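You operate a simulated robot arm through the tools that you are given. There is no shell and no other tool. Be economical: measure what you need, move in short steps, check, and stop when the job is done.

You run a simulated two-armed robot. Do the job below in one go: nothing can be reset, and whatever is moved stays where it is left.

## Task
Pass the white-levered valve hand to hand, then work its lever to HAND and back.
Fine: hold it still on the steel table for each flip; then into the grey tray.
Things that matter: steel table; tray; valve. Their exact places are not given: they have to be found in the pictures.

Only the result counts: the job must be done as asked and must still hold three seconds after the hand-in. Knocking over, shifting, dropping, spilling or breaking anything else fails it.

## Robot
Two 7-joint arms with two-finger grippers on one trunk, on a base that drives. Base frame: it is fixed to the floor where the robot stands at the start and does not move with it; the origin is under the middle of the robot, x ahead of it, y to its left, z up; the surface under the hand at the start is at about z = 800. Units: mm, rad, N and s.
The left shoulder is at the start at [57, 175, 1152], the right one opposite. With the tool pointing down near the work surface each hand reaches from about 100 to 860 mm from the robot's upright axis, wherever it stands, measured 20 degrees to its own side. Places, roughly: steel table [800, -200, 800]; tray [700, 0, 800]. Payload 2.94 kg a hand.
Tool frame (each hand has its own): the origin (TCP) lies between the finger pads and is the grasp point; the fingertips stand 30 mm ahead of it; z points along the fingers, y is the line along which they close. The gripper opens to 138 mm. The gripper's body begins 109 mm behind the TCP.
Orientation is that of the tool frame in the base frame, as [roll, pitch, yaw] about the fixed x, y, z axes, in that order (R = Rz(yaw) Ry(pitch) Rx(roll)). With the fingers straight down and closing along the base's y, the tool's x points along the base's -x, its y along +y and its z along -z.

## Interface
- The arms move only by the tool move_arm. It takes "left_commands", "right_commands" or both (then of equal length, played together; a hand with none holds still); each is a list of rows, each a list of 7 numbers: the shift along the base's x, y, z in units of 30 mm (1.0 is 30 mm), then the turn, a rotation vector about the base's x, y, z in units of 6 degrees (1.0 is 6 degrees), then the finger opening in mm, from 0 to 138. In form: [[tx, ty, tz, wx, wy, wz, grip], ...]. A call has 1 to 10 rows; each row shifts and turns the commanded pose from where the row before left it. A call with a number of a shift or a turn outside -1 to 1 is refused whole. Rows are played at 5 a second. More than 50 mm and 0.15 rad between two rows, or a gripper value outside its range, and nothing of the call is played. Where a pose cannot be reached the arm comes as near as it can. A force on the tool above 50 N (or 10 N above the force at the start of the call, whichever is more), or a blocked arm, ends the call early, and 0.2 s more pass. The fingers move at their own pace and stop on an object; they squeeze with about 39 N. The grip force told is the motor's: it shows also when the fingers shut on nothing. Time passes only in rows, and 0.2 s behind the last, so rows that do not move let the fingers close. It gives the time, the measured TCP pose, the force on the tool (base axes), the opening and the grip force at its end, in the units of the frame above (readings bear some noise), with the torque about the TCP (base axes, N m) and any sound that the robot's microphone picked up.
- Cameras (640 x 400 px; columns grow to the right, rows downward): "scene" is now at [137, 18.1, 1630.5]; the picture's right is [0.24, -0.97, 0.00], its down [-0.71, -0.18, -0.68] and it looks along [0.66, 0.16, -0.74] (base axes); focal length 263 px, centre (320, 200). "left" rides on the left gripper at [71, -19, -146] in its tool frame; the picture's right is [0.26, 0.97, 0.00], its down [-0.85, 0.23, -0.48] and it looks along [-0.46, 0.12, 0.88] (tool axes); focal length 280 px, centre (320, 200). "right" rides on the right gripper at [71, 19, -146] in its tool frame; the picture's right is [-0.26, 0.97, 0.00], its down [-0.85, -0.23, -0.48] and it looks along [-0.46, -0.12, 0.88] (tool axes); focal length 280 px, centre (320, 200).
- camera(camera): a new picture of that camera. The clock stands still meanwhile.
- lift_body(by): slides the trunk up (or, below 0, down) by that many mm; the arms and the scene camera ride with it, the base frame stays. It gives what a move gives, with no picture.
- base_move(legs): drives the robot by 1 to 6 legs, each [ahead, turn to the left] in mm and rad, along the robot's own axes; the way and the turn of a leg run together, so that a leg with both is an arc; at most 1500 mm and 3.142 rad a leg. The arms and the cameras ride along, it lands a little off, and it stops where it bumps. It gives what a move gives.
- turn_head(pan, tilt): turns the head with the scene camera to pan (to the left, within 2.094 rad either way) and tilt (down, from -0.506 to 1.204), counted from straight ahead of the robot. It gives what a move gives.
- measure_at(camera, pixels): there is no depth. For up to 12 entries [column, row, z] of the newest picture of that camera ("zoom" is the newest enlarged one), the place [x, y] in the base frame at which the ray of that pixel passes the height z, good to about 3 mm. The clock stands still meanwhile.
- enlarge(camera, box): a new picture of the part [left, top, right, bottom] of that camera's present view, enlarged. The clock stands still meanwhile.
- hand_in(): hands the job in; it is judged then, once.

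Work in short steps. Measure before you move; look again where a grasp or a placing could have gone wrong, and mend it. You have 80 turns and 78 pictures in all, those below and enlarged ones among them. Open the grippers and draw the arms clear of the work before you hand the job in, unless the task says otherwise; then end with one line.

The tools are called after "Request:" by a JSON object that holds its "name" and its "arguments". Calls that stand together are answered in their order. move_arm: Moves the arms, as the interface text tells. Its arguments: {"type":"object","properties":{"left_commands":{"type":"array","items":{"type":"array","items":{"type":"number"}}},"right_commands":{"type":"array","items":{"type":"array","items":{"type":"number"}}}},"required":[]} The other tools are called the same way: lift_body (by) slides the trunk up or down; base_move (legs) drives the base; turn_head (pan, tilt) turns the head that bears the scene camera; camera (camera) takes a picture; measure_at (camera, pixels) gives the place at which the rays of pixels pass given heights; enlarge (camera, box) takes an enlarged picture of a part of a camera's view; hand_in () hands the job in.

At the start:

```text
time: 0.0
left_tool_pos: [540.9, 234.5, 1211.3]
left_tool_rot: [-3.141, -0.001, -3.141]
left_wrist_force: [-0.5, -0.6, 0.3]
left_torque: [0.02, 0.0, 0.03]
left_width: 138.1
left_finger_force: 0.1
right_tool_pos: [568.2, -153.0, 1177.9]
right_tool_rot: [3.14, -0.002, 3.14]
right_wrist_force: [0.2, -0.1, -1.2]
right_torque: [-0.01, -0.01, -0.02]
right_width: 138.1
right_finger_force: 0.1
trunk travel left (down, up): [-325.0, 409.0]
robot x, y, heading: [3.0, -0.3, 0.0]
head pan, tilt: [0.243, 0.827]
```

scene: 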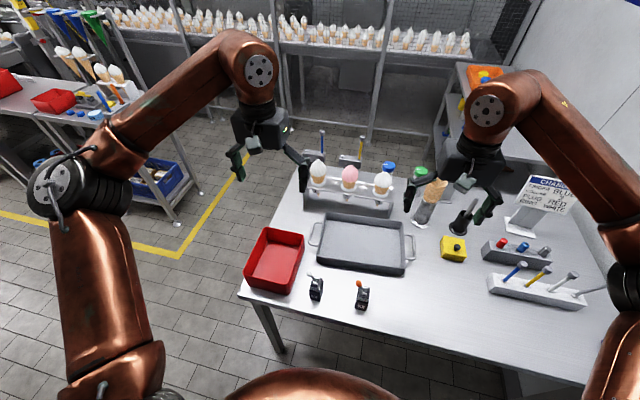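
right: 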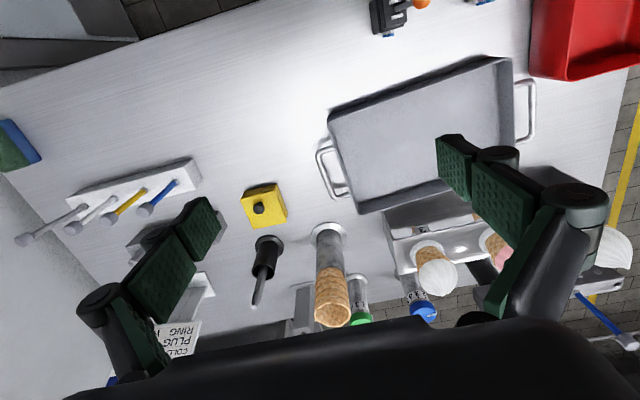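
left: 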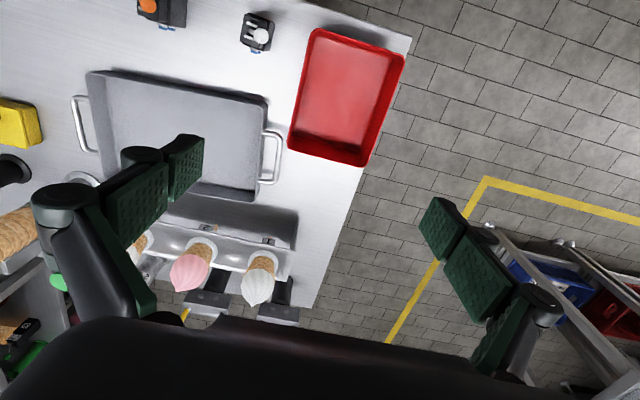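

The white-levered valve seems to be at scene (316,288), left view (258,33); the orange one is at (362,295). I enlarge both views to see the markings.

Request:
{"name": "enlarge", "arguments": {"camera": "scene", "box": [280, 260, 400, 335]}}

Request:
{"name": "enlarge", "arguments": {"camera": "left", "box": [120, 0, 312, 120]}}

Request:
{"name": "measure_at", "arguments": {"camera": "left", "pixels": [[243, 15, 800], [273, 20, 800], [271, 52, 800], [241, 45, 800], [260, 36, 840], [88, 74, 830], [265, 97, 830], [252, 198, 830]]}}

Request:
{"name": "measure_at", "arguments": {"camera": "scene", "pixels": [[316, 299, 800], [310, 275, 840], [324, 216, 830], [414, 231, 830], [406, 272, 830], [314, 260, 830], [247, 293, 800], [395, 312, 800], [362, 307, 800]]}}

```text
5.33 times, centred on (340, 298) of scene
```

zoom: 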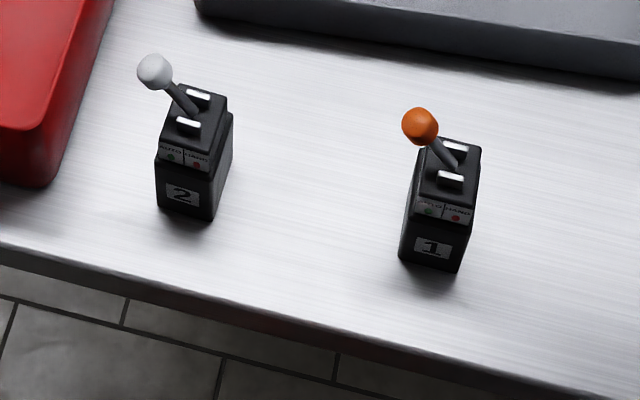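

```text
3.33 times, centred on (216, 60) of left
```

zoom: 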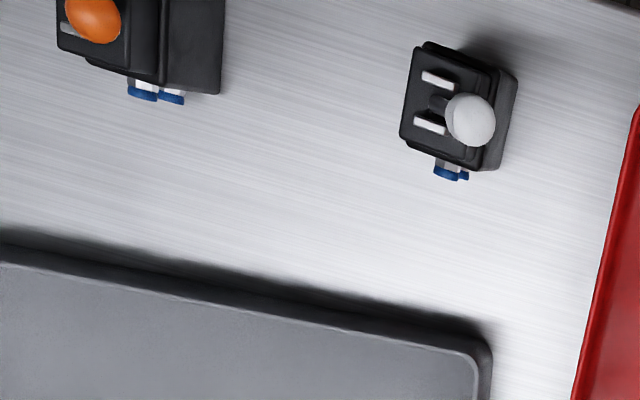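

```text
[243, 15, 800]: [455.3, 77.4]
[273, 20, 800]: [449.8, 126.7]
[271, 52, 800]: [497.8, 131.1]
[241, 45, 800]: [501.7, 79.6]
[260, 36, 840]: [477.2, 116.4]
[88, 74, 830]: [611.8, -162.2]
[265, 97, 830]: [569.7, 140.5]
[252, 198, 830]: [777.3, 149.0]
```

```text
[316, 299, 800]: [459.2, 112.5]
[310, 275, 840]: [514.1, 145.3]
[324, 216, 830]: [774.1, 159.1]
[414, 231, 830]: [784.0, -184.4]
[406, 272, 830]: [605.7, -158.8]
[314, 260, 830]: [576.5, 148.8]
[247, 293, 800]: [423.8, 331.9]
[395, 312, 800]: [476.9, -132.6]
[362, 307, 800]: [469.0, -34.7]
```

The white knob leans to AUTO (left), and the label faces -x. I bring the left hand's camera closer to measure the valve.

Request:
{"name": "move_arm", "arguments": {"left_commands": [[-0.67, -0.69, -0.95, 0, 0, 0, 138], [-0.67, -0.69, -0.95, 0, 0, 0, 138], [-0.67, -0.69, -0.95, 0, 0, 0, 138], [-0.67, -0.69, -0.95, 0, 0, 0, 138], [-0.67, -0.69, -0.95, 0, 0, 0, 138], [-0.67, -0.69, -0.95, 0, 0, 0, 138], [-0.67, -0.69, -0.95, 0, 0, 0, 138]]}}

Request:
{"name": "camera", "arguments": {"camera": "left"}}

Request:
{"name": "enlarge", "arguments": {"camera": "scene", "box": [296, 265, 344, 310]}}

```text
time: 1.6
left_tool_pos: [399.4, 88.1, 1012.0]
left_tool_rot: [3.14, -0.001, -3.14]
left_wrist_force: [0.1, -0.8, -0.3]
left_torque: [0.01, 0.0, -0.01]
left_width: 137.6
left_finger_force: 0.1
right_tool_pos: [568.2, -153.8, 1179.0]
right_tool_rot: [3.14, -0.001, 3.14]
right_wrist_force: [0.8, -1.0, -0.2]
right_torque: [-0.01, 0.02, -0.03]
right_width: 137.7
right_finger_force: 0.0
trunk travel left (down, up): [-325.0, 409.0]
robot x, y, heading: [-1.6, -4.4, 0.002]
head pan, tilt: [0.243, 0.827]
```

```text
72 pictures are left
```

left: 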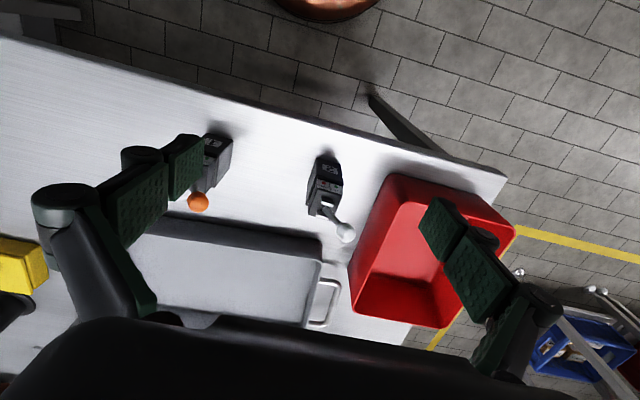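

```text
8.89 times, centred on (320, 288) of scene
```

zoom: 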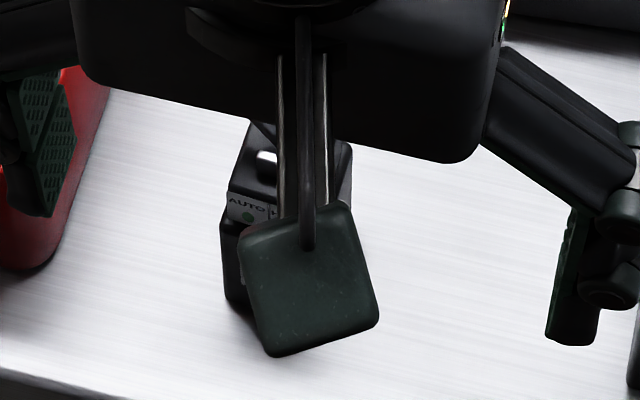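

The valve is at left view (325,190), knob (345,233). I enlarge it and take measurements.

Request:
{"name": "enlarge", "arguments": {"camera": "left", "box": [280, 140, 376, 260]}}

```text
3.33 times, centred on (328, 200) of left
```

zoom: 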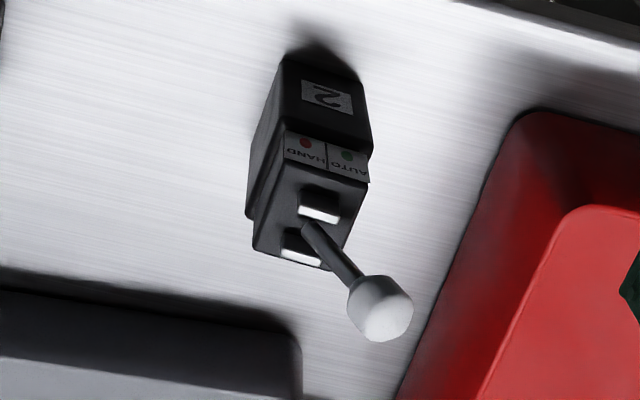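

I measure base corners and top features at candidate heights.

Request:
{"name": "measure_at", "arguments": {"camera": "zoom", "pixels": [[283, 55, 800], [361, 80, 800], [286, 130, 850], [373, 152, 850], [287, 155, 860], [366, 183, 860], [254, 247, 860], [332, 270, 860], [248, 215, 850], [381, 308, 890], [381, 308, 900], [303, 225, 865]]}}

Request:
{"name": "measure_at", "arguments": {"camera": "scene", "pixels": [[309.3, 274, 890], [309.3, 274, 900]]}}

```text
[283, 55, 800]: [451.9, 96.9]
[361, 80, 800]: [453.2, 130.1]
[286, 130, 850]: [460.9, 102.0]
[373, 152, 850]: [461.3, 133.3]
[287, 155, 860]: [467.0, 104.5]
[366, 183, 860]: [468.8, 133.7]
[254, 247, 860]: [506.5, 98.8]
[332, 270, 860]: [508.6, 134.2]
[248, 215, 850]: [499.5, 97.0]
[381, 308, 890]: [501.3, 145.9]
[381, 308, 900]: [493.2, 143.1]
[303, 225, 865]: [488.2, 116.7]
```

```text
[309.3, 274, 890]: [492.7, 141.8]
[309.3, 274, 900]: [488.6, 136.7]
```

I measure more points to fix the height and depth of the body.

Request:
{"name": "measure_at", "arguments": {"camera": "zoom", "pixels": [[247, 187, 800], [246, 218, 840], [254, 247, 870], [332, 270, 870], [286, 130, 870], [373, 152, 870], [287, 155, 875], [366, 183, 875]]}}

Request:
{"name": "measure_at", "arguments": {"camera": "scene", "pixels": [[309.5, 299, 800], [320, 301.8, 800], [309.3, 290.2, 850], [309.3, 290.2, 870], [319.4, 293, 850], [319.4, 293, 870], [310.6, 286.8, 860], [310.6, 286.8, 875], [320.4, 289, 860], [320.4, 289, 875], [323.7, 281.5, 850], [322.5, 278, 865]]}}

```text
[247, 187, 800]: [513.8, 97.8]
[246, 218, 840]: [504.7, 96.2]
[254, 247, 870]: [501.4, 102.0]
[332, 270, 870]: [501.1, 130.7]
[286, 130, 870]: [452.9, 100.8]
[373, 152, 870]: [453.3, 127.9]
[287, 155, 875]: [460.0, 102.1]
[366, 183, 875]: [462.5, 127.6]
```

```text
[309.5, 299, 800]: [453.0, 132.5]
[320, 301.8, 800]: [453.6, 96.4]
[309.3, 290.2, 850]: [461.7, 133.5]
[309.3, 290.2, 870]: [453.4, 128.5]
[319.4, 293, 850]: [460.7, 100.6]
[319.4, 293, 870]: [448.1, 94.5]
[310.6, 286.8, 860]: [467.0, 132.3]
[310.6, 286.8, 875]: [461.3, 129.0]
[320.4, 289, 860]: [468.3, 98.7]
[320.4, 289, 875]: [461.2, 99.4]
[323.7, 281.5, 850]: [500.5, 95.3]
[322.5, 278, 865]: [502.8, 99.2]
```

Body: about x 453–502, y 97–131, top ≈860, knob ≈(491,142,897), yaw ≈0. Plan: left grasps vertically front/back, right receives from the front on the sides. I turn the left hand by -90° about z (camera to +y).

Request:
{"name": "move_arm", "arguments": {"left_commands": [[0.12, 0.27, 0, 0, 0, -1, 138], [0.12, 0.27, 0, 0, 0, -1, 138], [0.12, 0.27, 0, 0, 0, -1, 138], [0.12, 0.27, 0, 0, 0, -1, 138], [0.12, 0.27, 0, 0, 0, -1, 138], [0.12, 0.27, 0, 0, 0, -1, 138], [0.12, 0.27, 0, 0, 0, -1, 138], [0.12, 0.27, 0, 0, 0, -1, 138]]}}

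Request:
{"name": "move_arm", "arguments": {"left_commands": [[0.12, 0.27, 0, 0, 0, -1, 138], [0.12, 0.27, 0, 0, 0, -1, 138], [0.12, 0.27, 0, 0, 0, -1, 138], [0.12, 0.27, 0, 0, 0, -1, 138], [0.12, 0.27, 0, 0, 0, -1, 138], [0.12, 0.27, 0, 0, 0, -1, 138], [0.12, 0.27, 0, 0, 0, -1, 138]]}}

Request:
{"name": "camera", "arguments": {"camera": "left"}}

```text
time: 3.4
left_tool_pos: [428.2, 153.6, 1012.8]
left_tool_rot: [-3.141, 0.0, 2.303]
left_wrist_force: [-0.1, 0.2, -0.1]
left_torque: [0.02, -0.01, 0.03]
left_width: 137.9
left_finger_force: 0.0
right_tool_pos: [568.8, -153.8, 1178.1]
right_tool_rot: [3.141, 0.002, 3.14]
right_wrist_force: [-0.1, -0.4, 1.0]
right_torque: [0.0, 0.03, 0.05]
right_width: 138.0
right_finger_force: 0.0
trunk travel left (down, up): [-325.0, 409.0]
robot x, y, heading: [0.4, 1.7, 0.003]
head pan, tilt: [0.243, 0.827]
```

```text
time: 5.0
left_tool_pos: [438.9, 173.4, 1011.8]
left_tool_rot: [-3.142, 0.0, 2.044]
left_wrist_force: [0.0, 0.5, -0.2]
left_torque: [-0.02, -0.01, 0.02]
left_width: 138.0
left_finger_force: 0.1
left hand out of reach, approached as far as the arm can: row 3, 4, 5, 6, 7
right_tool_pos: [568.5, -153.7, 1179.4]
right_tool_rot: [3.141, 0.001, -3.14]
right_wrist_force: [0.1, -0.2, 0.9]
right_torque: [0.01, 0.02, 0.03]
right_width: 137.7
right_finger_force: 0.1
trunk travel left (down, up): [-325.0, 409.0]
robot x, y, heading: [-3.0, 2.1, -0.006]
head pan, tilt: [0.243, 0.827]
```

```text
69 pictures are left
```

left: 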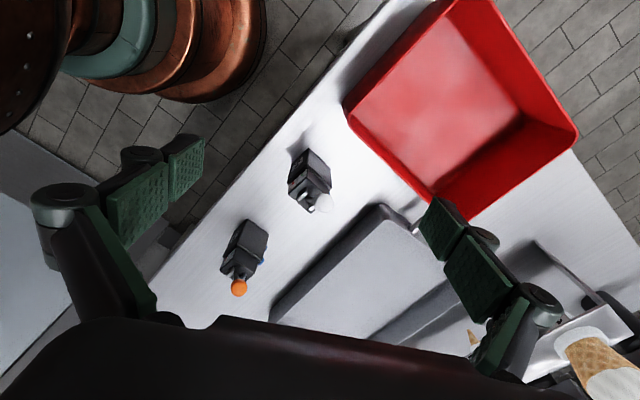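

The wrist limit stops at -63°. I turn the other way to +90° (camera to -y) while shifting to view the valve.

Request:
{"name": "move_arm", "arguments": {"left_commands": [[0.08, -0.2, 0, 0, 0, 1, 138], [0.08, -0.2, 0, 0, 0, 1, 138], [0.08, -0.2, 0, 0, 0, 1, 138], [0.08, -0.2, 0, 0, 0, 1, 138], [0.08, -0.2, 0, 0, 0, 1, 138], [0.08, -0.2, 0, 0, 0, 1, 138], [0.08, -0.2, 0, 0, 0, 1, 138], [0.08, -0.2, 0, 0, 0, 1, 138], [0.08, -0.2, 0, 0, 0, 1, 138], [0.08, -0.2, 0, 0, 0, 1, 138]]}}

Request:
{"name": "move_arm", "arguments": {"left_commands": [[0.08, -0.2, 0, 0, 0, 1, 138], [0.08, -0.2, 0, 0, 0, 1, 138], [0.08, -0.2, 0, 0, 0, 1, 138], [0.08, -0.2, 0, 0, 0, 1, 138], [0.08, -0.2, 0, 0, 0, 1, 138], [0.08, -0.2, 0, 0, 0, 1, 138], [0.08, -0.2, 0, 0, 0, 1, 138], [0.08, -0.2, 0, 0, 0, 1, 138], [0.08, -0.2, 0, 0, 0, 1, 138], [0.08, -0.2, 0, 0, 0, 1, 138]]}}

```text
time: 7.2
left_tool_pos: [465.0, 113.3, 1010.6]
left_tool_rot: [-3.14, 0.0, 3.092]
left_wrist_force: [-0.3, -0.1, 0.1]
left_torque: [0.02, -0.01, 0.0]
left_width: 138.0
left_finger_force: 0.2
right_tool_pos: [568.1, -154.3, 1178.0]
right_tool_rot: [3.141, -0.001, -3.141]
right_wrist_force: [0.2, -0.3, 0.4]
right_torque: [-0.02, -0.01, -0.01]
right_width: 137.7
right_finger_force: 0.0
trunk travel left (down, up): [-325.0, 409.0]
robot x, y, heading: [3.1, 0.8, 0.002]
head pan, tilt: [0.243, 0.827]
```

```text
time: 9.4
left_tool_pos: [486.8, 53.5, 1010.1]
left_tool_rot: [-3.141, 0.0, -2.142]
left_wrist_force: [-0.1, -0.2, -0.8]
left_torque: [-0.03, -0.02, -0.01]
left_width: 137.6
left_finger_force: 0.0
right_tool_pos: [567.1, -153.4, 1178.3]
right_tool_rot: [3.14, -0.001, -3.141]
right_wrist_force: [-0.5, 0.5, 0.0]
right_torque: [-0.02, -0.02, -0.01]
right_width: 138.1
right_finger_force: 0.2
trunk travel left (down, up): [-325.0, 409.0]
robot x, y, heading: [-0.1, -2.7, 0.002]
head pan, tilt: [0.243, 0.827]
```

Yaw now -2.142; 32.7° remain to -π/2.

Request:
{"name": "move_arm", "arguments": {"left_commands": [[0.08, -0.2, 0, 0, 0, 1, 138], [0.08, -0.2, 0, 0, 0, 1, 138], [0.08, -0.2, 0, 0, 0, 1, 138], [0.08, -0.2, 0, 0, 0, 1, 138], [0.08, -0.2, 0, 0, 0, 1, 138], [0.08, -0.2, 0, 0, 0, 0.45, 138]]}}

Request:
{"name": "camera", "arguments": {"camera": "left"}}

```text
time: 10.8
left_tool_pos: [502.7, 17.3, 1011.9]
left_tool_rot: [-3.141, 0.0, -1.573]
left_wrist_force: [-0.8, 0.4, -0.1]
left_torque: [0.01, 0.04, -0.02]
left_width: 138.2
left_finger_force: 0.0
right_tool_pos: [567.4, -154.6, 1178.3]
right_tool_rot: [3.141, -0.002, 3.14]
right_wrist_force: [0.0, 0.0, -0.5]
right_torque: [0.01, 0.03, 0.03]
right_width: 137.9
right_finger_force: 0.1
trunk travel left (down, up): [-325.0, 409.0]
robot x, y, heading: [1.2, 3.7, -0.002]
head pan, tilt: [0.243, 0.827]
```

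```text
68 pictures are left
```

left: 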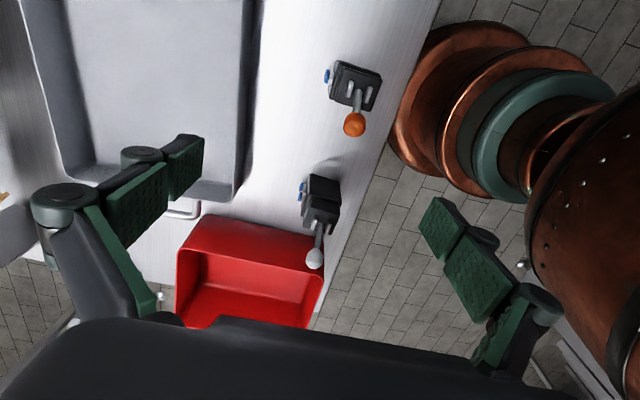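

Reached. The valve is at (320,205) with the blue ports on its back at (303,190). I enlarge to see port height and body depth.

Request:
{"name": "enlarge", "arguments": {"camera": "left", "box": [280, 160, 360, 280]}}

```text
3.33 times, centred on (320, 220) of left
```

zoom: 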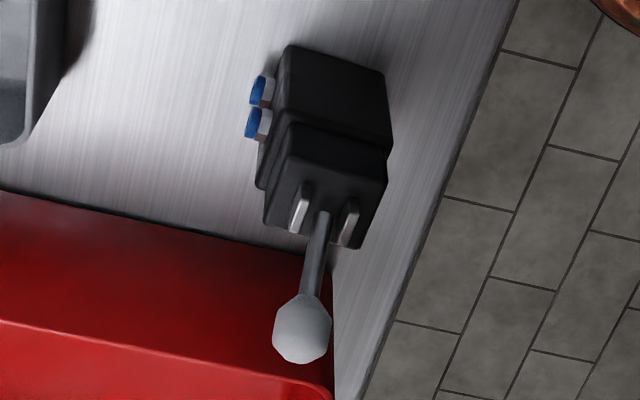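

I measure the HAND-side face corners and the ports.

Request:
{"name": "measure_at", "arguments": {"camera": "zoom", "pixels": [[286, 46, 800], [384, 72, 800], [277, 122, 840], [277, 122, 850], [391, 150, 840], [391, 150, 850], [286, 152, 860], [384, 180, 860], [265, 222, 860], [258, 85, 815], [252, 122, 835], [301, 328, 897]]}}

```text
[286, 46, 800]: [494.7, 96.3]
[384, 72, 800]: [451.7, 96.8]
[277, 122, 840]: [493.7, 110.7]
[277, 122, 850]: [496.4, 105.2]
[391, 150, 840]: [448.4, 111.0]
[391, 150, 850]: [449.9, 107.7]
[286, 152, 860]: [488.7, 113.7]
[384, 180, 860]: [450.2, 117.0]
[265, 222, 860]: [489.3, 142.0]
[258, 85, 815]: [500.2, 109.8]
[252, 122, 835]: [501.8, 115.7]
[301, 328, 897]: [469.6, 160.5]
```

Triangulating all views: knob ≈(477,136.5,925), body x 452–495, y 97–131, shoulder z≈868, top ≈885; ports stacked on the back at z ≈811 and 837. I'll grasp front/back with the fingertips at ≈849, above the ports. Move above, then down, fingers open.

Request:
{"name": "move_arm", "arguments": {"left_commands": [[-0.24, 0.806, -0.3, 0, 0, 0, 138], [-0.24, 0.806, -0.3, 0, 0, 0, 138], [-0.24, 0.806, -0.3, 0, 0, 0, 138], [-0.24, 0.806, -0.3, 0, 0, 0, 138], [0, 0, -0.9, 0, 0, 0, 138], [0, 0, -0.9, 0, 0, 0, 110]]}}

Request:
{"name": "camera", "arguments": {"camera": "left"}}

```text
time: 12.2
left_tool_pos: [473.9, 117.1, 921.4]
left_tool_rot: [-3.141, 0.001, -1.575]
left_wrist_force: [0.2, 0.0, -1.0]
left_torque: [-0.04, -0.01, 0.02]
left_width: 109.6
left_finger_force: 0.0
right_tool_pos: [569.7, -153.9, 1178.6]
right_tool_rot: [3.141, -0.003, -3.14]
right_wrist_force: [-0.1, -1.1, -0.9]
right_torque: [-0.03, -0.04, 0.0]
right_width: 138.1
right_finger_force: 0.0
trunk travel left (down, up): [-325.0, 409.0]
robot x, y, heading: [1.2, -1.6, -0.0]
head pan, tilt: [0.243, 0.827]
```

```text
66 pictures are left
```

left: 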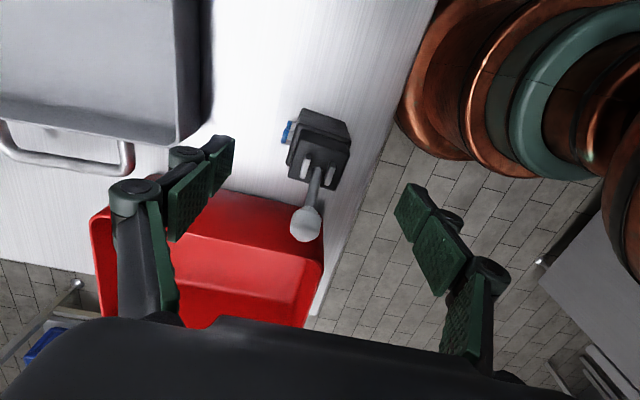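

The block top centre sits at (317,168), right on the projected tool axis. I lower 42 mm and close.

Request:
{"name": "move_arm", "arguments": {"left_commands": [[0, -0.07, -0.7, 0, 0, 0, 90], [0, -0.03, -0.7, 0, 0, 0, 75], [0, 0, 0, 0, 0, 0, 55], [0, 0, 0, 0, 0, 0, 30], [0, 0, 0, 0, 0, 0, 30], [0, 0, 0, 0, 0, 0, 30]]}}

Request:
{"name": "camera", "arguments": {"camera": "left"}}

```text
time: 13.6
left_tool_pos: [473.3, 112.3, 879.2]
left_tool_rot: [3.14, 0.001, -1.574]
left_wrist_force: [0.6, 0.5, -0.3]
left_torque: [-0.02, -0.01, -0.03]
left_width: 43.1
left_finger_force: 38.7
right_tool_pos: [568.1, -154.8, 1177.9]
right_tool_rot: [3.141, -0.002, 3.142]
right_wrist_force: [0.0, -0.6, 0.1]
right_torque: [0.02, 0.01, 0.01]
right_width: 137.9
right_finger_force: 0.1
trunk travel left (down, up): [-325.0, 409.0]
robot x, y, heading: [-1.8, 1.2, 0.005]
head pan, tilt: [0.243, 0.827]
```

```text
65 pictures are left
```

left: 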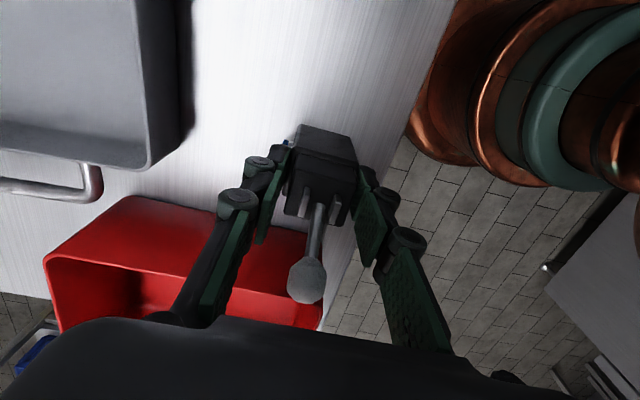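

Gripped at 43.1 mm with 38.7 N. I lift 130 mm and bring it towards the middle; the right hand starts to tilt 50° and draw back.

Request:
{"name": "move_arm", "arguments": {"left_commands": [[0, 0, 0.6, 0, 0, 0, 30], [0, 0, 0.8, 0, 0, 0, 30], [0, -0.6, 0.8, 0, 0, 0, 30], [0, -0.7, 0.8, 0, 0, 0, 30], [0, -0.7, 0.7, 0, 0, 0, 30], [0, -0.7, 0.64, 0, 0, 0, 30], [0, -0.7, 0, 0, 0, 0, 30]]}}

Request:
{"name": "move_arm", "arguments": {"right_commands": [[-0.9, 0, -0.4, 0, -1, 0, 138], [-0.9, 0, -0.4, 0, -1, 0, 138], [-0.9, 0, -0.4, 0, -1, 0, 138], [-0.9, 0, -0.4, 0, -1, 0, 138], [-0.9, 0, -0.4, 0, -1, 0, 138], [-0.9, 0, -0.4, 0, -1, 0, 138], [-0.9, 0, -0.4, 0, -1, 0, 110], [-0.9, 0, -0.4, 0, -1, 0, 90], [-0.9, 0, -0.4, 0, -0.33, 0, 80]]}}

Request:
{"name": "camera", "arguments": {"camera": "scene"}}

```text
time: 15.2
left_tool_pos: [474.9, 8.8, 1009.0]
left_tool_rot: [3.141, 0.004, -1.573]
left_wrist_force: [0.4, 0.2, -1.3]
left_torque: [0.01, 0.03, -0.04]
left_width: 43.2
left_finger_force: 39.2
right_tool_pos: [567.7, -155.3, 1177.1]
right_tool_rot: [3.139, -0.002, 3.141]
right_wrist_force: [0.2, -0.4, -0.5]
right_torque: [0.06, 0.02, 0.03]
right_width: 137.9
right_finger_force: 0.1
trunk travel left (down, up): [-325.0, 409.0]
robot x, y, heading: [1.4, 1.7, 0.003]
head pan, tilt: [0.243, 0.827]
```

```text
time: 15.9
left_tool_pos: [466.7, 8.0, 1006.8]
left_tool_rot: [3.132, 0.008, -1.605]
left_wrist_force: [-7.3, 2.1, -3.9]
left_torque: [-0.04, -1.04, -0.52]
left_width: 43.0
left_finger_force: 39.2
right_tool_pos: [516.4, -156.7, 1155.8]
right_tool_rot: [3.127, 0.256, 3.107]
right_wrist_force: [7.4, -1.8, 1.9]
right_torque: [0.21, 0.13, -0.51]
right_width: 137.8
right_finger_force: 0.1
trunk travel left (down, up): [-325.0, 409.0]
robot x, y, heading: [1.0, 3.1, 0.001]
head pan, tilt: [0.243, 0.827]
stopped in row 3 (left hand): the force on the tool passed its limit at 65 N (the readings are from after the stop); the commanded pose is now the measured one
```

```text
64 pictures are left
```

scene: 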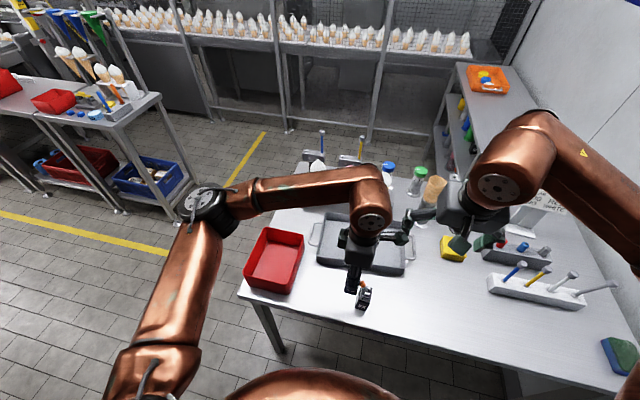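

The right finger bumped the left camera housing; the valve is still held (43 mm). I move the right hand away to -y and the left to +y, then check.

Request:
{"name": "move_arm", "arguments": {"right_commands": [[0.3, -1, 0, 0, 0, 0, 138], [0, -1, 0, 0, 0, 0, 110], [0, -1, 0, 0, 0, 0, 80]]}}

Request:
{"name": "camera", "arguments": {"camera": "left"}}

```text
time: 16.7
left_tool_pos: [467.1, 7.0, 1008.3]
left_tool_rot: [3.133, 0.009, -1.602]
left_wrist_force: [0.0, -0.1, -1.0]
left_torque: [0.04, -0.03, 0.02]
left_width: 43.0
left_finger_force: 39.0
right_tool_pos: [523.1, -249.6, 1154.4]
right_tool_rot: [3.129, 0.255, 3.113]
right_wrist_force: [0.0, 0.2, -0.6]
right_torque: [0.04, 0.0, 0.02]
right_width: 87.8
right_finger_force: 1.3
trunk travel left (down, up): [-325.0, 409.0]
robot x, y, heading: [-0.1, -0.2, 0.0]
head pan, tilt: [0.243, 0.827]
```

```text
63 pictures are left
```

left: 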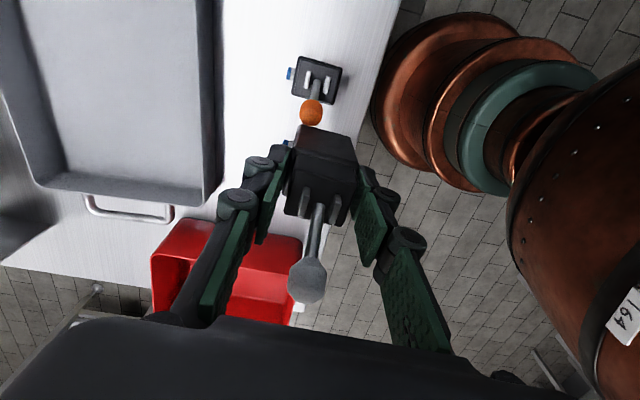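

Valve sits unchanged in the grip. The right hand retracts on its own side to (330,-250,968) while tilting to 50°, and the left corrects its yaw.

Request:
{"name": "move_arm", "arguments": {"right_commands": [[-0.92, 0, -0.886, 0, -0.84, 0.04, 80], [-0.92, 0, -0.886, 0, -0.84, 0.04, 80], [-0.92, 0, -0.886, 0, -0.84, 0.04, 80], [-0.92, 0, -0.886, 0, -0.84, 0.04, 80], [-0.92, 0, -0.886, 0, -0.84, 0.04, 80], [-0.92, 0, -0.886, 0, -0.84, 0.04, 80], [-0.92, 0, -0.886, 0, -0.84, 0.04, 80]], "left_commands": [[0, 0, 0, 0, 0, 0.3, 30], [0, 0, 0, 0, 0, 0, 30], [0, 0, 0, 0, 0, 0, 30], [0, 0, 0, 0, 0, 0, 30], [0, 0, 0, 0, 0, 0, 30], [0, 0, 0, 0, 0, 0, 30], [0, 0, 0, 0, 0, 0, 30]]}}

Request:
{"name": "camera", "arguments": {"camera": "right"}}

Request:
{"name": "camera", "arguments": {"camera": "scene"}}

```text
time: 18.3
left_tool_pos: [468.5, 8.4, 1005.9]
left_tool_rot: [3.133, 0.007, -1.57]
left_wrist_force: [0.4, 0.4, -1.9]
left_torque: [0.04, -0.02, 0.01]
left_width: 43.1
left_finger_force: 38.9
right_tool_pos: [434.3, -255.8, 1049.4]
right_tool_rot: [3.109, 0.66, 3.11]
right_wrist_force: [0.0, -0.1, 0.0]
right_torque: [0.0, -0.01, 0.01]
right_width: 79.7
right_finger_force: 0.2
right hand out of reach, approached as far as the arm can: row 4, 5, 6, 7
trunk travel left (down, up): [-325.0, 409.0]
robot x, y, heading: [3.1, -2.5, 0.005]
head pan, tilt: [0.243, 0.827]
```

```text
62 pictures are left
```

right: 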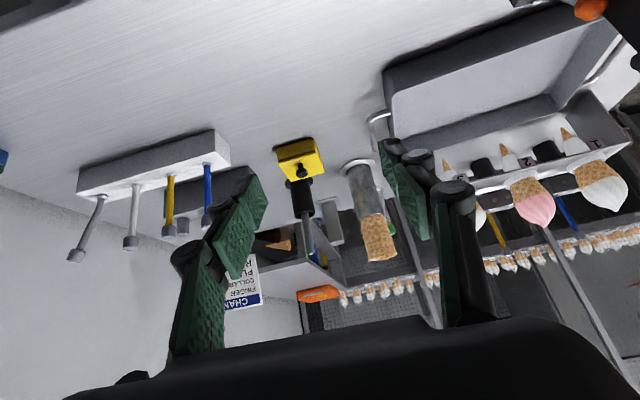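

```text
61 pictures are left
```

scene: 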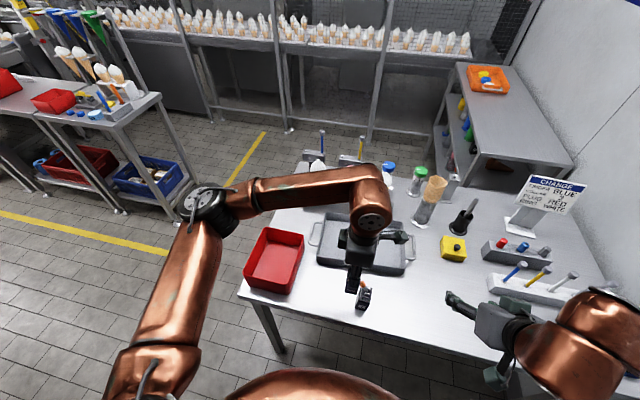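

The right arm can't tilt that much so near the body. I lift the left hand a little and back the base by 190 mm to get room.

Request:
{"name": "move_arm", "arguments": {"left_commands": [[0, 0.3, 0.9, 0, 0, 0, 30], [0, 0.3, 0.9, 0, 0, 0, 30]]}}

Request:
{"name": "base_move", "arguments": {"legs": [[-190, 0]]}}

```text
time: 18.9
left_tool_pos: [467.9, 26.8, 1063.5]
left_tool_rot: [3.132, 0.007, -1.569]
left_wrist_force: [-0.7, -0.4, -1.5]
left_torque: [-0.01, -0.02, 0.0]
left_width: 43.1
left_finger_force: 39.0
right_tool_pos: [434.4, -256.4, 1050.0]
right_tool_rot: [3.109, 0.663, 3.111]
right_wrist_force: [-0.4, 0.1, -0.7]
right_torque: [0.01, -0.02, 0.02]
right_width: 80.2
right_finger_force: 0.1
trunk travel left (down, up): [-325.0, 409.0]
robot x, y, heading: [0.4, 0.7, 0.001]
head pan, tilt: [0.243, 0.827]
```

```text
time: 20.4
left_tool_pos: [278.2, 24.5, 1062.5]
left_tool_rot: [3.131, 0.007, -1.573]
left_wrist_force: [0.4, 0.4, -2.1]
left_torque: [-0.03, -0.03, 0.02]
left_width: 43.2
left_finger_force: 38.6
right_tool_pos: [243.0, -256.8, 1048.9]
right_tool_rot: [3.106, 0.66, 3.109]
right_wrist_force: [0.3, -0.4, -0.2]
right_torque: [0.0, 0.0, -0.01]
right_width: 80.2
right_finger_force: 0.0
trunk travel left (down, up): [-325.0, 409.0]
robot x, y, heading: [-191.0, 2.4, -0.002]
head pan, tilt: [0.243, 0.827]
```

Backed 191 mm. Now left goes forward to x≈475 again, and right goes to (335,-150,1021) finishing the tilt.

Request:
{"name": "move_arm", "arguments": {"left_commands": [[0.94, 0, 0, 0, 0, 0, 30], [0.94, 0, 0, 0, 0, 0, 30], [0.94, 0, 0, 0, 0, 0, 30], [0.94, 0, 0, 0, 0, 0, 30], [0.94, 0, 0, 0, 0, 0, 30], [0.94, 0, 0, 0, 0, 0, 30], [0.94, 0, 0, 0, 0, 0, 30]], "right_commands": [[0.44, 0.5, -0.13, -0.03, -0.29, 0.014, 80], [0.44, 0.5, -0.13, -0.03, -0.29, 0.014, 80], [0.44, 0.5, -0.13, -0.03, -0.29, 0.014, 80], [0.44, 0.5, -0.13, -0.03, -0.29, 0.014, 80], [0.44, 0.5, -0.13, -0.03, -0.29, 0.014, 80], [0.44, 0.5, -0.13, -0.03, -0.29, 0.014, 80], [0.44, 0.5, -0.13, -0.03, -0.29, 0.014, 80]]}}

```text
time: 22.1
left_tool_pos: [477.2, 24.6, 1060.4]
left_tool_rot: [3.131, 0.009, -1.572]
left_wrist_force: [0.0, -0.2, -2.1]
left_torque: [-0.03, 0.01, 0.0]
left_width: 43.1
left_finger_force: 38.1
right_tool_pos: [335.7, -152.7, 1019.8]
right_tool_rot: [3.134, 0.874, 3.135]
right_wrist_force: [0.1, -0.1, 0.2]
right_torque: [0.01, 0.01, 0.03]
right_width: 79.8
right_finger_force: 0.0
trunk travel left (down, up): [-325.0, 409.0]
robot x, y, heading: [-191.2, -2.7, -0.006]
head pan, tilt: [0.243, 0.827]
```

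Both poses reached. I slide the right hand sideways to y≈26.5 in front of the valve and look.

Request:
{"name": "move_arm", "arguments": {"right_commands": [[0, 0.995, 0, 0, 0, 0, 80], [0, 0.995, 0, 0, 0, 0, 80], [0, 0.995, 0, 0, 0, 0, 80], [0, 0.995, 0, 0, 0, 0, 80], [0, 0.995, 0, 0, 0, 0, 80], [0, 0.995, 0, 0, 0, 0, 80]]}}

Request:
{"name": "camera", "arguments": {"camera": "right"}}

Request:
{"name": "camera", "arguments": {"camera": "scene"}}

```text
time: 23.4
left_tool_pos: [476.7, 26.9, 1062.1]
left_tool_rot: [3.134, 0.007, -1.572]
left_wrist_force: [-0.2, -0.4, -1.9]
left_torque: [-0.02, -0.01, 0.0]
left_width: 43.3
left_finger_force: 39.5
right_tool_pos: [337.6, 30.0, 1020.7]
right_tool_rot: [3.136, 0.876, 3.14]
right_wrist_force: [0.7, 0.8, 0.7]
right_torque: [-0.06, 0.04, -0.05]
right_width: 79.6
right_finger_force: 0.0
trunk travel left (down, up): [-325.0, 409.0]
robot x, y, heading: [-189.8, -3.9, -0.002]
head pan, tilt: [0.243, 0.827]
```

```text
60 pictures are left
```

right: 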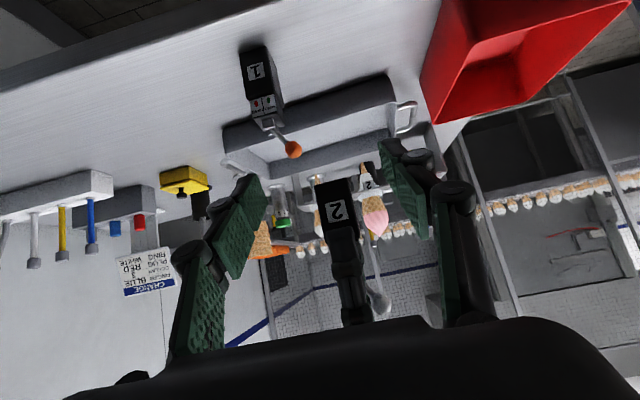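

```text
59 pictures are left
```

scene: 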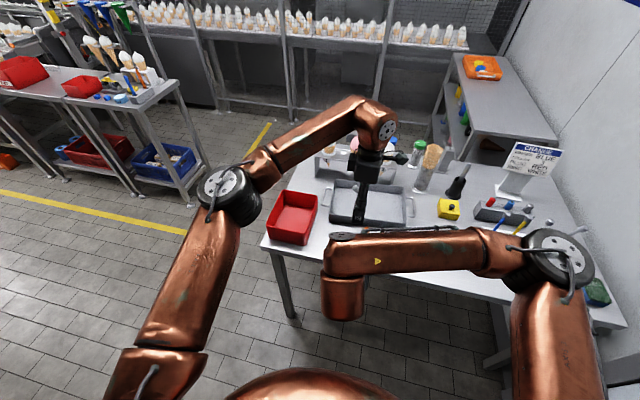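

The valve is centred on the approach line (expected 336 vs seen ≈338 column). I advance 135 mm with the fingers straddling it.

Request:
{"name": "move_arm", "arguments": {"right_commands": [[0.9, 0.01, 0, 0, 0, 0, 80], [0.9, 0.01, 0, 0, 0, 0, 80], [0.9, 0.01, 0, 0, 0, 0, 80], [0.9, 0, 0, 0, 0, 0, 80], [0.45, 0, 0, 0, 0, 0, 80]]}}

Request:
{"name": "camera", "arguments": {"camera": "right"}}

Request:
{"name": "camera", "arguments": {"camera": "left"}}

```text
time: 24.6
left_tool_pos: [475.5, 24.8, 1061.0]
left_tool_rot: [3.133, 0.008, -1.572]
left_wrist_force: [0.1, 0.3, -2.2]
left_torque: [-0.04, -0.02, -0.01]
left_width: 43.2
left_finger_force: 39.2
right_tool_pos: [457.0, 28.7, 1022.2]
right_tool_rot: [3.131, 0.874, 3.138]
right_wrist_force: [-0.1, 1.0, -0.7]
right_torque: [0.0, 0.0, -0.04]
right_width: 80.1
right_finger_force: 0.0
trunk travel left (down, up): [-325.0, 409.0]
robot x, y, heading: [-189.9, -0.3, -0.006]
head pan, tilt: [0.243, 0.827]
```

```text
58 pictures are left
```

right: 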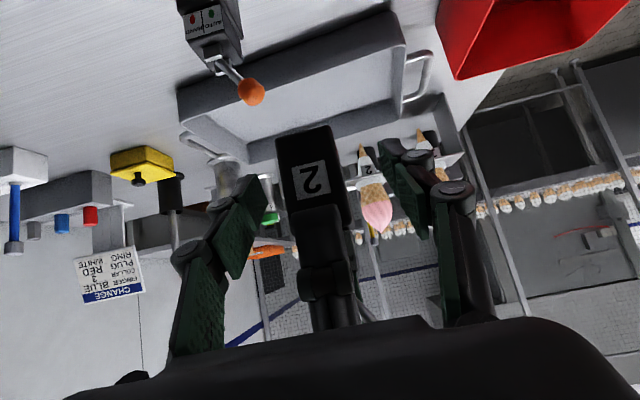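

```text
57 pictures are left
```

left: 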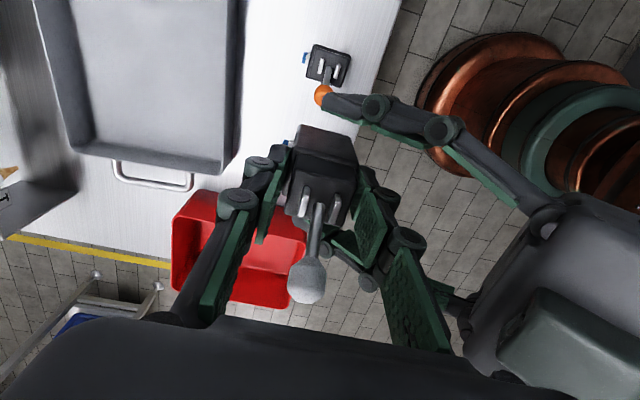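

Straddling well. Another 12 mm forward, then close the right fingers.

Request:
{"name": "move_arm", "arguments": {"right_commands": [[0.4, -0.03, 0, 0, 0, 0, 80], [0, 0, 0, 0, 0, 0, 60], [0, 0, 0, 0, 0, 0, 45], [0, 0, 0, 0, 0, 0, 20], [0, 0, 0, 0, 0, 0, 20], [0, 0, 0, 0, 0, 0, 20]]}}

Request:
{"name": "camera", "arguments": {"camera": "right"}}

```text
time: 26.1
left_tool_pos: [476.1, 26.2, 1061.9]
left_tool_rot: [3.131, 0.008, -1.572]
left_wrist_force: [-0.6, 10.4, -1.0]
left_torque: [0.46, 0.01, 0.15]
left_width: 42.9
left_finger_force: 39.1
right_tool_pos: [469.9, 27.2, 1022.1]
right_tool_rot: [3.136, 0.874, 3.137]
right_wrist_force: [1.0, -9.8, 1.4]
right_torque: [-0.06, 0.05, -0.24]
right_width: 35.0
right_finger_force: 39.1
trunk travel left (down, up): [-325.0, 409.0]
robot x, y, heading: [-190.2, -0.9, -0.003]
head pan, tilt: [0.243, 0.827]
```

```text
56 pictures are left
```

right: 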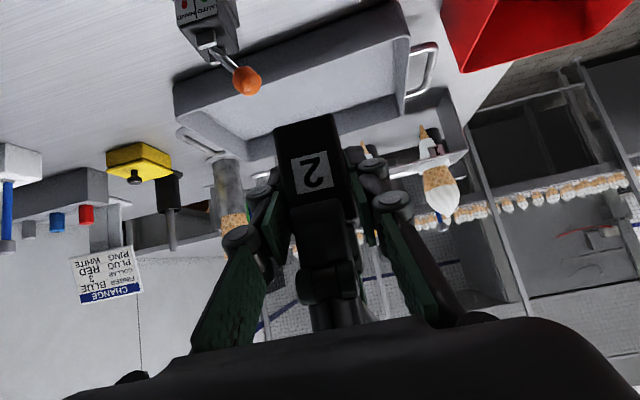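

Right holds 35 mm with 39 N. The left opens modestly and rises.

Request:
{"name": "move_arm", "arguments": {"left_commands": [[0, 0, 0, 0, 0, 0, 60], [0, 0, 0, 0, 0, 0, 75], [0, 0, 0, 0, 0, 0, 80], [0, 0, 0.6, 0, 0, 0, 80], [0, 0, 0.9, 0, 0, 0, 80], [0, 0, 0.9, 0, 0, 0, 80], [0, 0, 0.9, 0, 0, 0, 80], [0, 0.5, 0.9, 0, 0, 0, 80]]}}

Request:
{"name": "camera", "arguments": {"camera": "left"}}

```text
time: 27.9
left_tool_pos: [474.5, 40.8, 1188.8]
left_tool_rot: [3.134, 0.008, -1.573]
left_wrist_force: [-0.9, 0.1, 0.1]
left_torque: [0.01, -0.04, -0.01]
left_width: 80.1
left_finger_force: 0.2
right_tool_pos: [469.0, 29.5, 1022.5]
right_tool_rot: [3.131, 0.873, 3.138]
right_wrist_force: [-0.8, 0.8, 0.1]
right_torque: [-0.04, 0.01, -0.05]
right_width: 35.0
right_finger_force: 39.5
trunk travel left (down, up): [-325.0, 409.0]
robot x, y, heading: [-187.9, 3.0, -0.003]
head pan, tilt: [0.243, 0.827]
```

```text
55 pictures are left
```

left: 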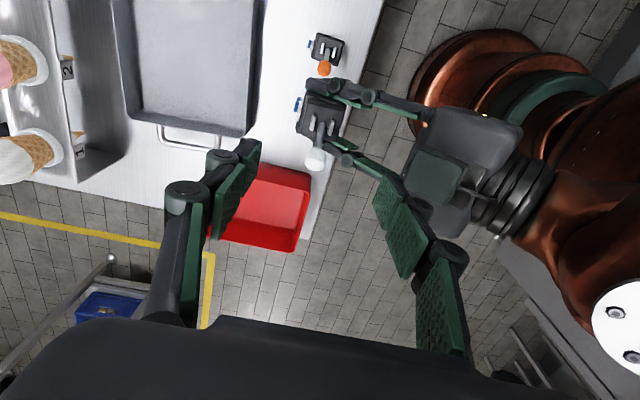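

Pass done. The right hand carries the valve to (≈490, 85), first to about 13 mm above the table.

Request:
{"name": "move_arm", "arguments": {"right_commands": [[0.083, 0.31, -0.95, 0, 0, 0, 20], [0.083, 0.31, -0.95, 0, 0, 0, 20], [0.083, 0.31, -0.95, 0, 0, 0, 20], [0.083, 0.31, -0.95, 0, 0, 0, 20], [0.083, 0.31, -0.95, 0, 0, 0, 20], [0.083, 0.31, -0.92, 0, 0, 0, 20]]}}

Request:
{"name": "camera", "arguments": {"camera": "right"}}

Request:
{"name": "camera", "arguments": {"camera": "left"}}

```text
time: 29.2
left_tool_pos: [475.9, 38.9, 1188.8]
left_tool_rot: [3.131, 0.008, -1.572]
left_wrist_force: [0.7, -0.2, -0.2]
left_torque: [0.03, 0.05, 0.04]
left_width: 79.9
left_finger_force: 0.1
right_tool_pos: [482.8, 85.7, 852.0]
right_tool_rot: [3.132, 0.875, 3.137]
right_wrist_force: [0.2, -0.1, -0.1]
right_torque: [-0.01, 0.03, 0.02]
right_width: 35.0
right_finger_force: 39.0
trunk travel left (down, up): [-325.0, 409.0]
robot x, y, heading: [-190.1, -1.7, -0.006]
head pan, tilt: [0.243, 0.827]
```

```text
54 pictures are left
```

right: 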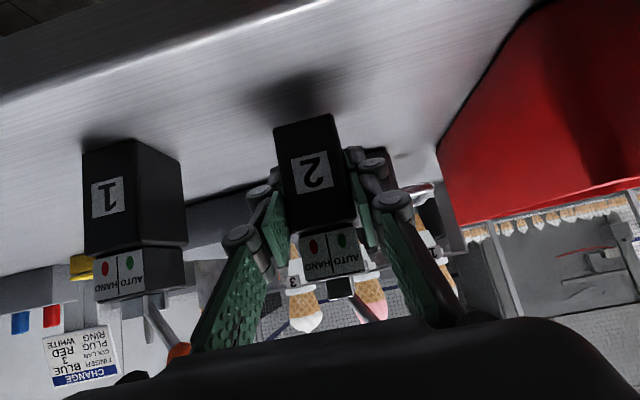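

```text
53 pictures are left
```

left: 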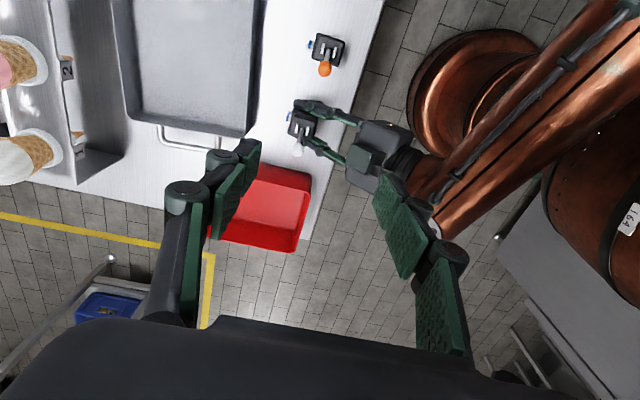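

Upright and clear. I lower the last bit in 3 mm rows.

Request:
{"name": "move_arm", "arguments": {"right_commands": [[0, 0, -0.1, 0, 0, 0, 20], [0, 0, -0.1, 0, 0, 0, 20], [0, 0, -0.1, 0, 0, 0, 20], [0, 0, -0.08, 0, 0, 0, 20]]}}

```text
time: 30.2
left_tool_pos: [475.2, 38.0, 1187.7]
left_tool_rot: [3.131, 0.008, -1.573]
left_wrist_force: [-0.3, 0.0, 0.3]
left_torque: [0.01, 0.01, 0.04]
left_width: 80.0
left_finger_force: 0.0
right_tool_pos: [484.0, 82.8, 840.7]
right_tool_rot: [3.131, 0.873, 3.136]
right_wrist_force: [0.0, 0.6, 0.0]
right_torque: [0.01, 0.01, -0.03]
right_width: 35.3
right_finger_force: 39.1
trunk travel left (down, up): [-325.0, 409.0]
robot x, y, heading: [-188.0, 0.3, -0.0]
head pan, tilt: [0.243, 0.827]
```

Request:
{"name": "move_arm", "arguments": {"right_commands": [[0, 0, -0.07, 0, 0, 0, 20], [0, 0, -0.03, 0, 0, 0, 20]]}}

```text
time: 30.9
left_tool_pos: [473.9, 38.6, 1190.4]
left_tool_rot: [3.133, 0.007, -1.573]
left_wrist_force: [-0.1, -0.4, 1.2]
left_torque: [0.03, -0.01, 0.02]
left_width: 80.0
left_finger_force: 0.0
right_tool_pos: [483.6, 82.9, 838.6]
right_tool_rot: [3.131, 0.879, 3.137]
right_wrist_force: [-0.4, -1.1, 9.7]
right_torque: [-0.22, -0.3, -0.01]
right_width: 35.5
right_finger_force: 39.0
trunk travel left (down, up): [-325.0, 409.0]
robot x, y, heading: [-190.6, -4.4, -0.003]
head pan, tilt: [0.243, 0.827]
```

Contact (9.7 N): the valve stands on the table. I enlarge the left view and measure the knob.

Request:
{"name": "enlarge", "arguments": {"camera": "left", "box": [260, 80, 356, 170]}}

Request:
{"name": "enlarge", "arguments": {"camera": "scene", "box": [290, 180, 410, 260]}}

```text
4.44 times, centred on (308, 125) of left
```

zoom: 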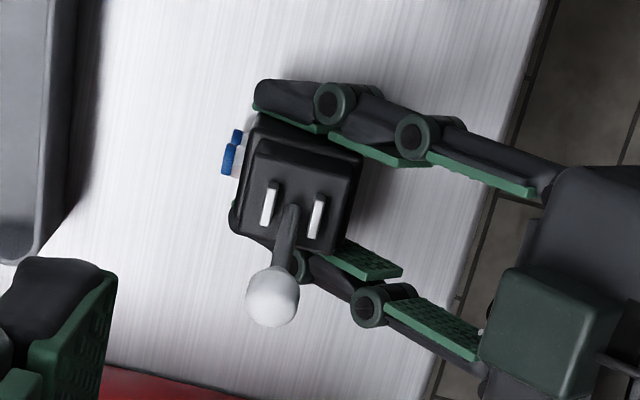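

```text
5.00 times, centred on (350, 220) of scene
```

zoom: 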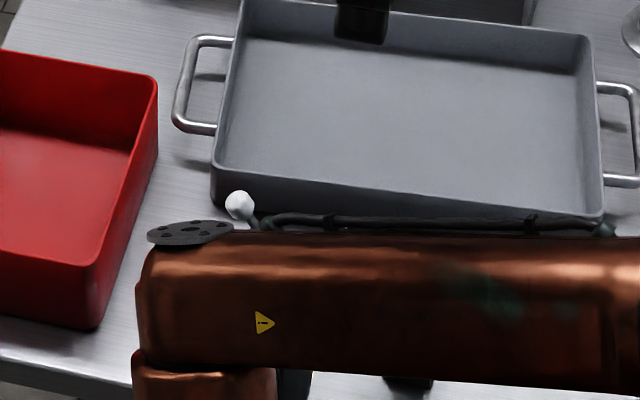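

I measure the knob in both views.

Request:
{"name": "measure_at", "arguments": {"camera": "left", "pixels": [[297.3, 146.7, 915], [297.3, 146.7, 925], [297.3, 146.7, 935], [302.5, 127, 885], [293, 112, 885], [317, 118, 885], [313, 137, 885]]}}

Request:
{"name": "measure_at", "arguments": {"camera": "scene", "pixels": [[334, 221, 915], [334, 221, 925], [334, 221, 935]]}}

```text
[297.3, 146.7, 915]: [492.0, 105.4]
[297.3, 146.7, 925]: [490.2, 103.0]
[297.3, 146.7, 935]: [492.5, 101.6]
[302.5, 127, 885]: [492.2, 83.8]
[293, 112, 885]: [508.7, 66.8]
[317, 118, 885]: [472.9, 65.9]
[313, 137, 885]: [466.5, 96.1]
```

```text
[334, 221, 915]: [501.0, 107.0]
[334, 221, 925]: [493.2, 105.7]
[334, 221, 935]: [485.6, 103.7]
```

Knob at ≈(492,104.5,925), r≈10. Left closes its fingers and goes down on the +y side of the knob at y≈142.

Request:
{"name": "move_arm", "arguments": {"left_commands": [[0.095, 0.575, -0.9, 0, 0, 0, 40], [0.095, 0.575, -0.9, 0, 0, 0, 0], [0.095, 0.575, -0.9, 0, 0, 0, 0], [0.095, 0.575, -0.9, 0, 0, 0, 0], [0.095, 0.575, -0.9, 0, 0, 0, 0], [0.095, 0.575, -0.9, 0, 0, 0, 0], [0, 0, -0.9, 0, 0, 0, 0], [0, 0, -0.9, 0, 0, 0, 0], [0, 0, -0.9, 0, 0, 0, 0]]}}

Request:
{"name": "camera", "arguments": {"camera": "left"}}

```text
time: 32.9
left_tool_pos: [490.7, 144.3, 945.4]
left_tool_rot: [3.135, 0.007, -1.573]
left_wrist_force: [-0.5, 0.0, 0.6]
left_torque: [0.02, -0.02, 0.01]
left_width: 0.0
left_finger_force: 28.8
right_tool_pos: [482.2, 82.9, 839.0]
right_tool_rot: [3.134, 0.878, 3.136]
right_wrist_force: [5.9, 0.2, 21.5]
right_torque: [-0.16, -0.85, 0.03]
right_width: 35.3
right_finger_force: 39.1
trunk travel left (down, up): [-325.0, 409.0]
robot x, y, heading: [-191.6, 1.2, -0.003]
head pan, tilt: [0.243, 0.827]
```

```text
50 pictures are left
```

left: 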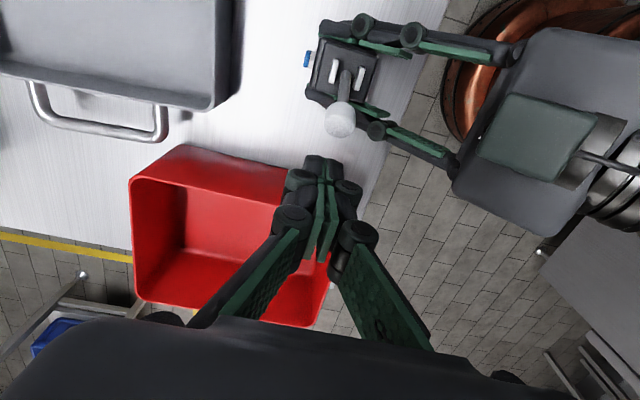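

Positioned beside the knob. Lower 10 mm, then push towards -y in small rows.

Request:
{"name": "move_arm", "arguments": {"left_commands": [[0, 0, -0.33, 0, 0, 0, 0], [0, -0.4, 0, 0, 0, 0, 0], [0, -0.4, 0, 0, 0, 0, 0], [0, -0.3, 0, 0, 0, 0, 0], [0, -0.3, 0, 0, 0, 0, 0], [0, -0.2, 0, 0, 0, 0, 0]]}}

Request:
{"name": "camera", "arguments": {"camera": "left"}}

```text
time: 34.2
left_tool_pos: [491.7, 95.3, 937.2]
left_tool_rot: [3.133, 0.006, -1.572]
left_wrist_force: [0.8, 0.1, -0.4]
left_torque: [0.03, 0.0, -0.01]
left_width: 0.0
left_finger_force: 28.8
right_tool_pos: [484.1, 83.7, 839.0]
right_tool_rot: [3.133, 0.878, 3.137]
right_wrist_force: [5.6, -0.2, 24.1]
right_torque: [-0.15, -0.83, 0.04]
right_width: 35.1
right_finger_force: 39.3
trunk travel left (down, up): [-325.0, 409.0]
robot x, y, heading: [-192.2, -2.5, -0.003]
head pan, tilt: [0.243, 0.827]
```

```text
49 pictures are left
```

left: 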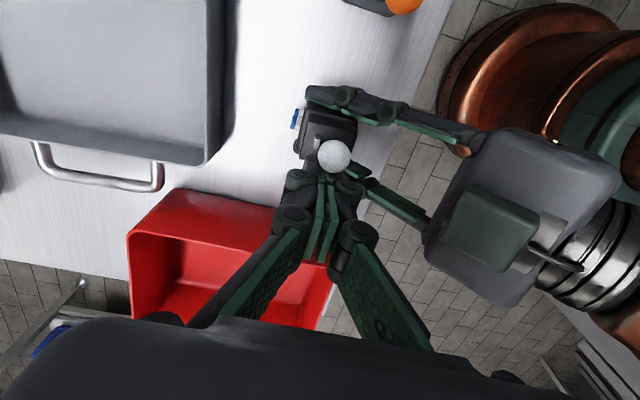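

The knob moves with the finger. I push further in small rows, watching for a click.

Request:
{"name": "move_arm", "arguments": {"left_commands": [[0, -0.2, 0, 0, 0, 0, 0], [0, -0.2, 0, 0, 0, 0, 0], [0, -0.15, 0, 0, 0, 0, 0]]}}

Request:
{"name": "camera", "arguments": {"camera": "left"}}

```text
time: 35.0
left_tool_pos: [491.1, 83.8, 936.4]
left_tool_rot: [3.134, 0.013, -1.568]
left_wrist_force: [-1.6, 22.4, 8.9]
left_torque: [0.57, 0.2, 0.09]
left_width: 0.0
left_finger_force: 28.2
right_tool_pos: [482.2, 82.3, 838.9]
right_tool_rot: [3.135, 0.877, 3.135]
right_wrist_force: [2.6, -13.0, 22.3]
right_torque: [1.47, -0.73, 0.0]
right_width: 35.8
right_finger_force: 39.3
trunk travel left (down, up): [-325.0, 409.0]
robot x, y, heading: [-190.9, 0.2, -0.003]
head pan, tilt: [0.243, 0.827]
```

```text
48 pictures are left
```

left: 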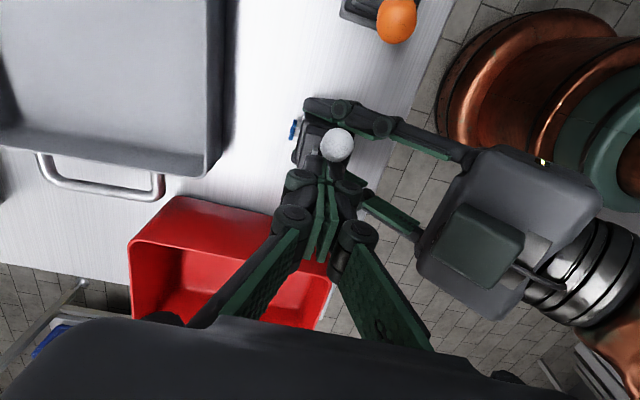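

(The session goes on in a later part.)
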